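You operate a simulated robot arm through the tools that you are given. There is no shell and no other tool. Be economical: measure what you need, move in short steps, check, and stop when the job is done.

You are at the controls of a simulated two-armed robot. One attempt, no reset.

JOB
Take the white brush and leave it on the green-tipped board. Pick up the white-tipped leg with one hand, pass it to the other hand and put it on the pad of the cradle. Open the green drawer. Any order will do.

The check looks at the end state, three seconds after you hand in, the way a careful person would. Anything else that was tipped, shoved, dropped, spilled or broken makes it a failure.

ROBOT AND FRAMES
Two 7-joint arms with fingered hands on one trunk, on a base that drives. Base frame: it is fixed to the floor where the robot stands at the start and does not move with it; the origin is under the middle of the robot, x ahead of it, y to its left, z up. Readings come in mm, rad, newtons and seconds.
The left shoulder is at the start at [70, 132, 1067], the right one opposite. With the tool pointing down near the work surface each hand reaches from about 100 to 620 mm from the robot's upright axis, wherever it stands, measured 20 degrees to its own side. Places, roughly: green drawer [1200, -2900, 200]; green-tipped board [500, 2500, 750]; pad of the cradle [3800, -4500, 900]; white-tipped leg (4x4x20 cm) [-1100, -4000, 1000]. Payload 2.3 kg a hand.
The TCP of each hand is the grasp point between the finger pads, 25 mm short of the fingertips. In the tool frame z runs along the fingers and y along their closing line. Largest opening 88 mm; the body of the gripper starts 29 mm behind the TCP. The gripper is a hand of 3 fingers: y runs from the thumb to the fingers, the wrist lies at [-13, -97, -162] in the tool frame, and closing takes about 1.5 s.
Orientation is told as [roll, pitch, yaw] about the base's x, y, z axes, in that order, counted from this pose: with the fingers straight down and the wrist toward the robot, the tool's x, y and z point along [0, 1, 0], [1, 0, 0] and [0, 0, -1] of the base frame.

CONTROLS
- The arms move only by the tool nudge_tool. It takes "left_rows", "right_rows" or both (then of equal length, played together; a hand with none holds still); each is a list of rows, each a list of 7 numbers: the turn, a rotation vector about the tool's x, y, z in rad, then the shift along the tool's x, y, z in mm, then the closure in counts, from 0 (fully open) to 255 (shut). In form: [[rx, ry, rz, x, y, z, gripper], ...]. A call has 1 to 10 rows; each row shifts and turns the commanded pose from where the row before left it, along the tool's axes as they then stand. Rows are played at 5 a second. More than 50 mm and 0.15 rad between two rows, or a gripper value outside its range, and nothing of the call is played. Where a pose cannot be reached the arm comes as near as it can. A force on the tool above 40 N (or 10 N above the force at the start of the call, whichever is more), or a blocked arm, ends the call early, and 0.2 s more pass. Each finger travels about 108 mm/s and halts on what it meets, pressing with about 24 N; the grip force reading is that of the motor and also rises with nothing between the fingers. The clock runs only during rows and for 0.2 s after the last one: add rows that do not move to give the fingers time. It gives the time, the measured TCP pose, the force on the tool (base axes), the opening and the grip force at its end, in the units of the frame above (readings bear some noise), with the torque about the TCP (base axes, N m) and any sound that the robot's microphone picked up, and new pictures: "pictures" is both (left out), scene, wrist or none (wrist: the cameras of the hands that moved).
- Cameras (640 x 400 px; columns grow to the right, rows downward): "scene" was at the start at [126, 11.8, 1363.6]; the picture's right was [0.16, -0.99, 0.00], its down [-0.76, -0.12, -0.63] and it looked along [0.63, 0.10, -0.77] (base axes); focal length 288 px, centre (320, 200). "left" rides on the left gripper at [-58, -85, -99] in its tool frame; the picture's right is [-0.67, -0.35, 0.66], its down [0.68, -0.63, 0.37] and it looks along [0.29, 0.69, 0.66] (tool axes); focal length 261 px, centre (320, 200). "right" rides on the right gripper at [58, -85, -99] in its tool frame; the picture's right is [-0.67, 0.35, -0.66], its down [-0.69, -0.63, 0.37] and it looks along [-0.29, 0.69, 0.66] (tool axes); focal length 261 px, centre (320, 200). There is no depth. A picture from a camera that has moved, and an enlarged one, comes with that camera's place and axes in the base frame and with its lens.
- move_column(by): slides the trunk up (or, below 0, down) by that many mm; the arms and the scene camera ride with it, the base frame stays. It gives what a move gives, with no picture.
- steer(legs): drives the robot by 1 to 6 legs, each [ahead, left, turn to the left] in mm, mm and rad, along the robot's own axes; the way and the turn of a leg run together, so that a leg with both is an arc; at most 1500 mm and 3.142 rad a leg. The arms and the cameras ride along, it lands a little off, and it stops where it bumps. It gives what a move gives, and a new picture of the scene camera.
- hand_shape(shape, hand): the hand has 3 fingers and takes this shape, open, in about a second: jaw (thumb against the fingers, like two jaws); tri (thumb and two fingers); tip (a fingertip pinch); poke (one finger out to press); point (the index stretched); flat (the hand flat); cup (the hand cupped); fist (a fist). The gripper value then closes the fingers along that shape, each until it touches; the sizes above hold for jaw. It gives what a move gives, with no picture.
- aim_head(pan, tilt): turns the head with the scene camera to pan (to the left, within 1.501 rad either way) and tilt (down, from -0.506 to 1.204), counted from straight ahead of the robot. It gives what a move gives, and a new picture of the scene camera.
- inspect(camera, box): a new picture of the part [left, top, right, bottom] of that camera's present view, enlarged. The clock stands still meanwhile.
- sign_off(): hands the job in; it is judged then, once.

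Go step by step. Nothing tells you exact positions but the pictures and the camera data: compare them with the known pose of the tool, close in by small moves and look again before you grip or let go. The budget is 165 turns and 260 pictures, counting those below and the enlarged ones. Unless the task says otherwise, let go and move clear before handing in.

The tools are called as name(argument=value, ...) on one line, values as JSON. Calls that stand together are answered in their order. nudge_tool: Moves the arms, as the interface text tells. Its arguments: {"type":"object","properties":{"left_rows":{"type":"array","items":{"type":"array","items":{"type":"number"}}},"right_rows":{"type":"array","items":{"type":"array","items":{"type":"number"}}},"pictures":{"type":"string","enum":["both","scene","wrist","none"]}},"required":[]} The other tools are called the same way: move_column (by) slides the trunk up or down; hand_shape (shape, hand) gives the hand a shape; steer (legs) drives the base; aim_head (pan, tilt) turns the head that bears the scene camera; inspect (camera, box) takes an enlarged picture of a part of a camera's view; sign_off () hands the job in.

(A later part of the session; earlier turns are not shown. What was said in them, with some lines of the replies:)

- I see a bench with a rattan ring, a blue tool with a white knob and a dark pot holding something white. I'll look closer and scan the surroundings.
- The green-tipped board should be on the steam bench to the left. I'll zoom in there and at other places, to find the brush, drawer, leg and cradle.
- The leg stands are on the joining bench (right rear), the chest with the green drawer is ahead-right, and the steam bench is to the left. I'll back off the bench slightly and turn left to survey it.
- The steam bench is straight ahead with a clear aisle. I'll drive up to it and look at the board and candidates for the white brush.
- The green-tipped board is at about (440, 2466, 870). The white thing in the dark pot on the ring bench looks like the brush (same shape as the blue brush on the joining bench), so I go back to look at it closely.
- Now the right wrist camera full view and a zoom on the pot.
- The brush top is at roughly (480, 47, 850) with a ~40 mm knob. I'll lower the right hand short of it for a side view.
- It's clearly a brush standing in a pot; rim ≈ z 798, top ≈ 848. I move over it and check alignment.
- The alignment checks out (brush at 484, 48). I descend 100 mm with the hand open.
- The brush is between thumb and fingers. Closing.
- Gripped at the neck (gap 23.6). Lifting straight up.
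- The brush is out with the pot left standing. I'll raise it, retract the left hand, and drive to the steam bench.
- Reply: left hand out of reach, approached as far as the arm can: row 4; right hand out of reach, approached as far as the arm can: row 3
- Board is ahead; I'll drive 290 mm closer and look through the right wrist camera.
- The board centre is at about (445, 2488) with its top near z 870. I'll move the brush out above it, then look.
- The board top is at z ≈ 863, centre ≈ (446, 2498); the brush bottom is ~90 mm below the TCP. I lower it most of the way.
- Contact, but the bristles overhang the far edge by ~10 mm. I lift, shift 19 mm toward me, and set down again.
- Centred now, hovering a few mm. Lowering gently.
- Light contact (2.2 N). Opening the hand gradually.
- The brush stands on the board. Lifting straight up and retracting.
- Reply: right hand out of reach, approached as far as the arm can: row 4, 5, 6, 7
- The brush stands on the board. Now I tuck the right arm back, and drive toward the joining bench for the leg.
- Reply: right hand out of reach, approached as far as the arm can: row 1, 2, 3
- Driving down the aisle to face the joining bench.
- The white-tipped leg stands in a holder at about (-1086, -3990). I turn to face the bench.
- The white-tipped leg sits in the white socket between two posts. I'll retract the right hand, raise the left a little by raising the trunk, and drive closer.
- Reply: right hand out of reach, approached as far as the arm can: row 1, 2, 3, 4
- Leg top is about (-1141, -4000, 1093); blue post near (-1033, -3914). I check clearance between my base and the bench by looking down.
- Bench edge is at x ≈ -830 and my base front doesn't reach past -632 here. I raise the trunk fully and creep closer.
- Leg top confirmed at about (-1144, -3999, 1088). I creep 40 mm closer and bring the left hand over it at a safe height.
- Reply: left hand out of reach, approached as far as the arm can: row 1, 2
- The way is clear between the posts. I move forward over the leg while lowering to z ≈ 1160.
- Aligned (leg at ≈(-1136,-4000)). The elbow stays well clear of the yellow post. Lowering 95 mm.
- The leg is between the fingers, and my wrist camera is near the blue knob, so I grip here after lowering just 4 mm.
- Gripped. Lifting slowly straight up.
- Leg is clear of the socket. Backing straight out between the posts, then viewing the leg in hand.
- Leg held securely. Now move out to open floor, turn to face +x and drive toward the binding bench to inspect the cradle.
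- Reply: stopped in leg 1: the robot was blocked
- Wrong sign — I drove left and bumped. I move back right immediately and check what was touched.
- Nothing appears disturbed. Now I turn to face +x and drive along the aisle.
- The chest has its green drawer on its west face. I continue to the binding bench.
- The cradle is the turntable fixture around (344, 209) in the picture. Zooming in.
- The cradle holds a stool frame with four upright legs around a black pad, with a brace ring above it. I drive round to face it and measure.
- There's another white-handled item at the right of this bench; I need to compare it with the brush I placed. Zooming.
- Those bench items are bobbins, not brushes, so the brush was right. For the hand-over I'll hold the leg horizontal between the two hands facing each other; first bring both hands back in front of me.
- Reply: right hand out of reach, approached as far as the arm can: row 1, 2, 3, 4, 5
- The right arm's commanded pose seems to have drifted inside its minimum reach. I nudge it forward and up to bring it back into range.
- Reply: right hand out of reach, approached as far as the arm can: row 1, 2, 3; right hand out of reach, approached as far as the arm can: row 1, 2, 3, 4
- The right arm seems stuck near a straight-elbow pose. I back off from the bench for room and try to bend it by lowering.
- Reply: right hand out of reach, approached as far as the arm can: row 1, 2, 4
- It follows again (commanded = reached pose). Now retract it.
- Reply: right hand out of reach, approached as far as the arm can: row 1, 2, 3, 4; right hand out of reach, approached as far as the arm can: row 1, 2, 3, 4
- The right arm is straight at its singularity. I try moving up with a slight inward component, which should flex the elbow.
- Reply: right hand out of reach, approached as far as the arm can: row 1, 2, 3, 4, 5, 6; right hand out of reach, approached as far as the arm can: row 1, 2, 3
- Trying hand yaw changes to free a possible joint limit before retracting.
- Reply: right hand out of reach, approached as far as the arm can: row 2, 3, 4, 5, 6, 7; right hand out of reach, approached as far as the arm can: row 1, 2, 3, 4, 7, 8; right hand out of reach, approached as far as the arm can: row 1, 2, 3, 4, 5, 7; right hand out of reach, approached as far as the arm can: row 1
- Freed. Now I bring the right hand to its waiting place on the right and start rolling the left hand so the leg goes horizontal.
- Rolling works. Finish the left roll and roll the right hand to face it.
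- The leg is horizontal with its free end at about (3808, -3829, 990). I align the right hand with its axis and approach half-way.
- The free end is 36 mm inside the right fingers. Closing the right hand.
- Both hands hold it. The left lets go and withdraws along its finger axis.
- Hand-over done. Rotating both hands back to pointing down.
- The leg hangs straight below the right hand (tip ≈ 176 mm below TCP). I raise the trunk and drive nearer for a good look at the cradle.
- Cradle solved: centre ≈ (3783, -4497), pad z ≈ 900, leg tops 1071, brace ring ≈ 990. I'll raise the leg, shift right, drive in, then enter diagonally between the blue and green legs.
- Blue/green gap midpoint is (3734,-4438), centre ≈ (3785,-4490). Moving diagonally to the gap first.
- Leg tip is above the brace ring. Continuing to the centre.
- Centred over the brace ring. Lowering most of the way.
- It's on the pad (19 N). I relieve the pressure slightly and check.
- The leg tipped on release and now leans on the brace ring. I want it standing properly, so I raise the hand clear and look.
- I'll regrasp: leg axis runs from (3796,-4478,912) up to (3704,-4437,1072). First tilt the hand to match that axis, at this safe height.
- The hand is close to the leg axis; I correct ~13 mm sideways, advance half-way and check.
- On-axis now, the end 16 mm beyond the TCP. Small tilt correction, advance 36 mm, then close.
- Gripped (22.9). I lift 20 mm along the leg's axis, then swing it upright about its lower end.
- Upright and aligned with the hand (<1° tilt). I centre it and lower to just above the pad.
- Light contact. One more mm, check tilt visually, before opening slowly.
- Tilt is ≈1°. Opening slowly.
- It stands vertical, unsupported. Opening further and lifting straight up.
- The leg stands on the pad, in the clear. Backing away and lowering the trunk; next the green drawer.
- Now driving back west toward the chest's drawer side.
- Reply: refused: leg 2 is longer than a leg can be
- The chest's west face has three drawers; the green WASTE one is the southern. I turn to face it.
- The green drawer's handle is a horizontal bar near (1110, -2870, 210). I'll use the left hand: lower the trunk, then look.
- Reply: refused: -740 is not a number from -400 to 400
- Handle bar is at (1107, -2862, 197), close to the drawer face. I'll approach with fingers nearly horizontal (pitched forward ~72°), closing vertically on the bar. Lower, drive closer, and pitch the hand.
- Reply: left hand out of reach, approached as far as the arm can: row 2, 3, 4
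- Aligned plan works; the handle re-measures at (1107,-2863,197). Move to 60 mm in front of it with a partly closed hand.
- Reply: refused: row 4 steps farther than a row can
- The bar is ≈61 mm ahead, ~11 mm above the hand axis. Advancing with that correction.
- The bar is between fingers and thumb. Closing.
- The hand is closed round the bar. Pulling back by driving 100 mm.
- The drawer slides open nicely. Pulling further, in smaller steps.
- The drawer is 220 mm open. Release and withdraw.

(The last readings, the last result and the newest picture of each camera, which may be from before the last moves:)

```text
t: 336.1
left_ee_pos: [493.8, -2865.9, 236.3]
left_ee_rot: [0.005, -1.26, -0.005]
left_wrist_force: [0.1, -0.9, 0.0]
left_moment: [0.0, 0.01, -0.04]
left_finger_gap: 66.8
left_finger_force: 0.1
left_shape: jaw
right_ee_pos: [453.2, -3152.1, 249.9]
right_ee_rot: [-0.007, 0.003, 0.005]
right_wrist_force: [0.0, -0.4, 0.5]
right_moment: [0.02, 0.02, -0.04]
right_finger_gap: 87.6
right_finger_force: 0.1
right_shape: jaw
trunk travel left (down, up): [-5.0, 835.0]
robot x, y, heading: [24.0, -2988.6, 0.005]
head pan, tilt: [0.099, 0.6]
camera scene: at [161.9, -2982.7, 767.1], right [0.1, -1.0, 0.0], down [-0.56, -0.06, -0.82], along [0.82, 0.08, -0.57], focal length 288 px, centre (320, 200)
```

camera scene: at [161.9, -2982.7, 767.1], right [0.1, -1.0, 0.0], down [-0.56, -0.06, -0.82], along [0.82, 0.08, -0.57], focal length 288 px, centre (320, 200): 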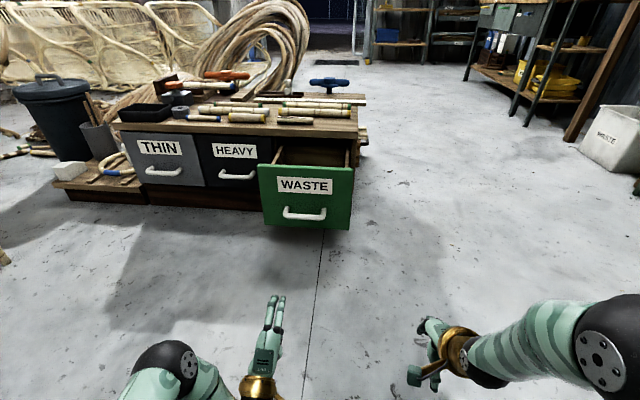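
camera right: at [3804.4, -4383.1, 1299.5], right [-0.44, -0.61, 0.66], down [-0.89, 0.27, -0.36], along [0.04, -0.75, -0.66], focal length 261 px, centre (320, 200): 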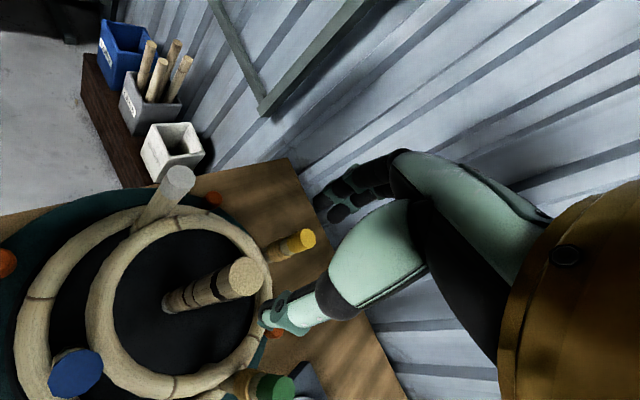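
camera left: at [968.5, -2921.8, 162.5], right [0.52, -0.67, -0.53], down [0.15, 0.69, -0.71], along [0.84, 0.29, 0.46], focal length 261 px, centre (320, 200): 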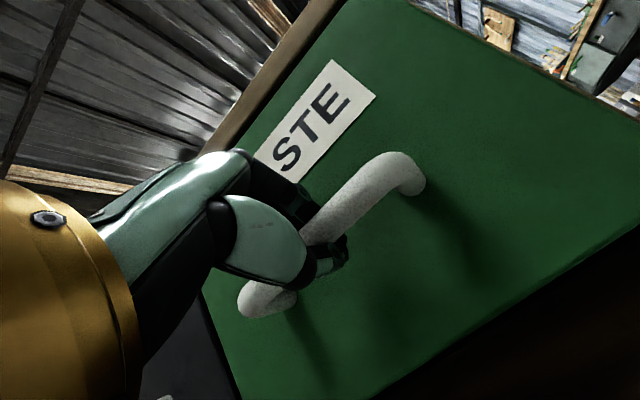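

The drawer stays open. A last look at the leg and the brush from here.

move_column(by=400)

move_column(by=350)

aim_head(pan=-0.4, tilt=0.15)

inspect(camera="scene", box=[290, 170, 370, 230])

aim_head(pan=1.45, tilt=0.15)

inspect(camera="scene", box=[290, 170, 370, 230])

```text
t: 339.9
left_ee_pos: [493.5, -2866.0, 636.9]
left_ee_rot: [0.006, -1.26, -0.006]
left_wrist_force: [-0.4, 0.0, -0.4]
left_moment: [0.01, 0.01, 0.01]
left_finger_gap: 67.1
left_finger_force: 0.1
left_shape: jaw
right_ee_pos: [453.1, -3152.5, 649.8]
right_ee_rot: [-0.007, 0.002, 0.006]
right_wrist_force: [-0.5, -0.6, -0.2]
right_moment: [0.04, -0.02, 0.02]
right_finger_gap: 87.6
right_finger_force: 0.0
right_shape: jaw
trunk travel left (down, up): [-405.0, 435.0]
robot x, y, heading: [23.2, -2988.3, -0.001]
head pan, tilt: [0.099, 0.6]
```

```text
t: 343.4
left_ee_pos: [493.5, -2865.4, 986.7]
left_ee_rot: [0.005, -1.26, -0.006]
left_wrist_force: [-0.9, -0.5, 0.3]
left_moment: [0.0, 0.02, 0.0]
left_finger_gap: 67.1
left_finger_force: 0.1
left_shape: jaw
right_ee_pos: [452.1, -3151.2, 999.8]
right_ee_rot: [-0.008, 0.001, 0.006]
right_wrist_force: [-0.6, 0.4, 0.3]
right_moment: [-0.01, 0.02, -0.01]
right_finger_gap: 87.9
right_finger_force: 0.1
right_shape: jaw
trunk travel left (down, up): [-755.0, 85.0]
robot x, y, heading: [20.0, -2995.7, 0.004]
head pan, tilt: [0.099, 0.6]
```

```text
t: 344.3
left_ee_pos: [493.5, -2866.4, 987.3]
left_ee_rot: [0.004, -1.261, -0.005]
left_wrist_force: [0.1, 0.6, 0.9]
left_moment: [-0.05, -0.02, -0.01]
left_finger_gap: 66.9
left_finger_force: 0.1
left_shape: jaw
right_ee_pos: [454.1, -3152.2, 1000.7]
right_ee_rot: [-0.009, 0.002, 0.005]
right_wrist_force: [0.8, -0.3, -0.1]
right_moment: [0.01, -0.01, 0.02]
right_finger_gap: 87.5
right_finger_force: 0.0
right_shape: jaw
trunk travel left (down, up): [-755.0, 85.0]
robot x, y, heading: [23.0, -2989.7, -0.002]
head pan, tilt: [-0.4, 0.15]
camera scene: at [159.6, -3027.4, 1558.5], right [-0.39, -0.92, 0.0], down [-0.14, 0.06, -0.99], along [0.91, -0.38, -0.15], focal length 288 px, centre (320, 200)
```

scene: 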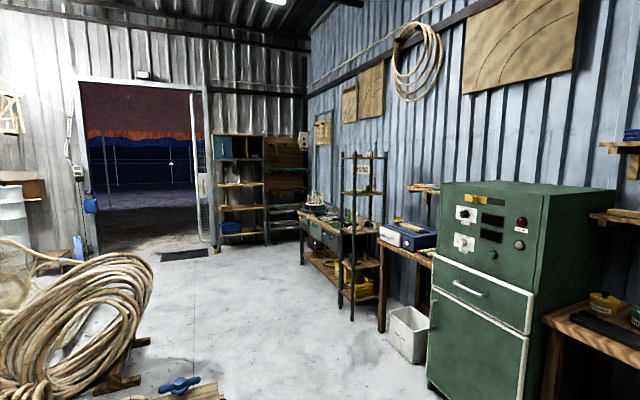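

```text
6.67 times, centred on (330, 200) of scene
camera zoom: at [159.6, -3027.4, 1558.5], right [-0.39, -0.92, 0.0], down [-0.14, 0.06, -0.99], along [0.91, -0.38, -0.15], focal length 1920 px, centre (253, 200)
```

zoom: 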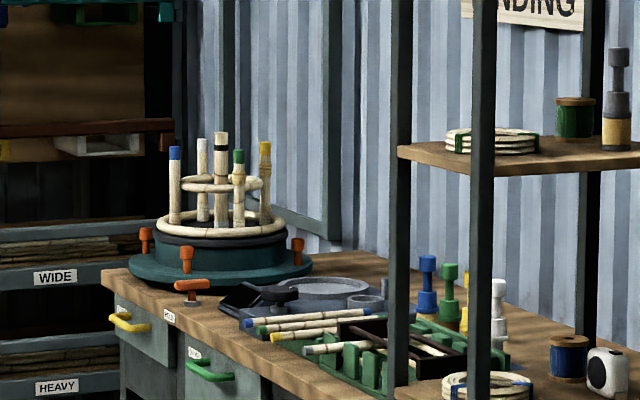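

```text
t: 346.1
left_ee_pos: [492.8, -2865.3, 986.0]
left_ee_rot: [0.004, -1.261, -0.005]
left_wrist_force: [-0.7, 0.4, -0.4]
left_moment: [0.0, -0.02, -0.03]
left_finger_gap: 67.0
left_finger_force: 0.0
left_shape: jaw
right_ee_pos: [453.4, -3152.1, 1000.1]
right_ee_rot: [-0.007, 0.002, 0.005]
right_wrist_force: [-0.8, -1.0, 0.0]
right_moment: [0.04, 0.06, -0.03]
right_finger_gap: 87.6
right_finger_force: 0.1
right_shape: jaw
trunk travel left (down, up): [-755.0, 85.0]
robot x, y, heading: [27.0, -2989.6, -0.001]
head pan, tilt: [1.45, 0.15]
camera scene: at [85.4, -2899.4, 1558.6], right [0.99, -0.12, 0.0], down [-0.02, -0.15, -0.99], along [0.12, 0.98, -0.15], focal length 288 px, centre (320, 200)
```

scene: 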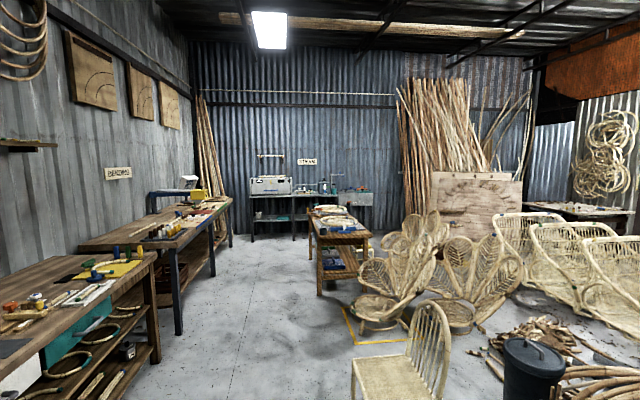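

```text
6.67 times, centred on (330, 200) of scene
camera zoom: at [85.4, -2899.4, 1558.6], right [0.99, -0.12, 0.0], down [-0.02, -0.15, -0.99], along [0.12, 0.98, -0.15], focal length 1920 px, centre (253, 200)
```

zoom: 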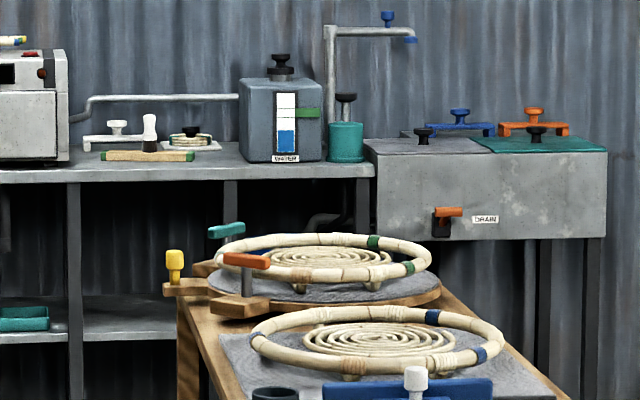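

All three are in place: the brush stands on the green-tipped board, the leg stands on the cradle's pad and the green drawer is open. Both hands are clear, so I'm handing in.

sign_off()

```text
The job is handed in.
```

I've handed the job in with all three parts done; I don't have the result of the check.

- **Brush:** the white brush stands on its bristles on the green-tipped board.
- **Leg:** I picked the white-tipped leg up with the left hand and passed it to the right, which stood it on the cradle's pad inside the stool frame. It stands with its white tip down. It tipped against the stool's brace ring on the first release, so I picked it up again and reset it upright.
- **Drawer:** the green drawer is pulled out about 220 mm.

While moving near the joining bench I drove the wrong way once and the base stopped against something. I looked afterwards and saw nothing moved or tipped.
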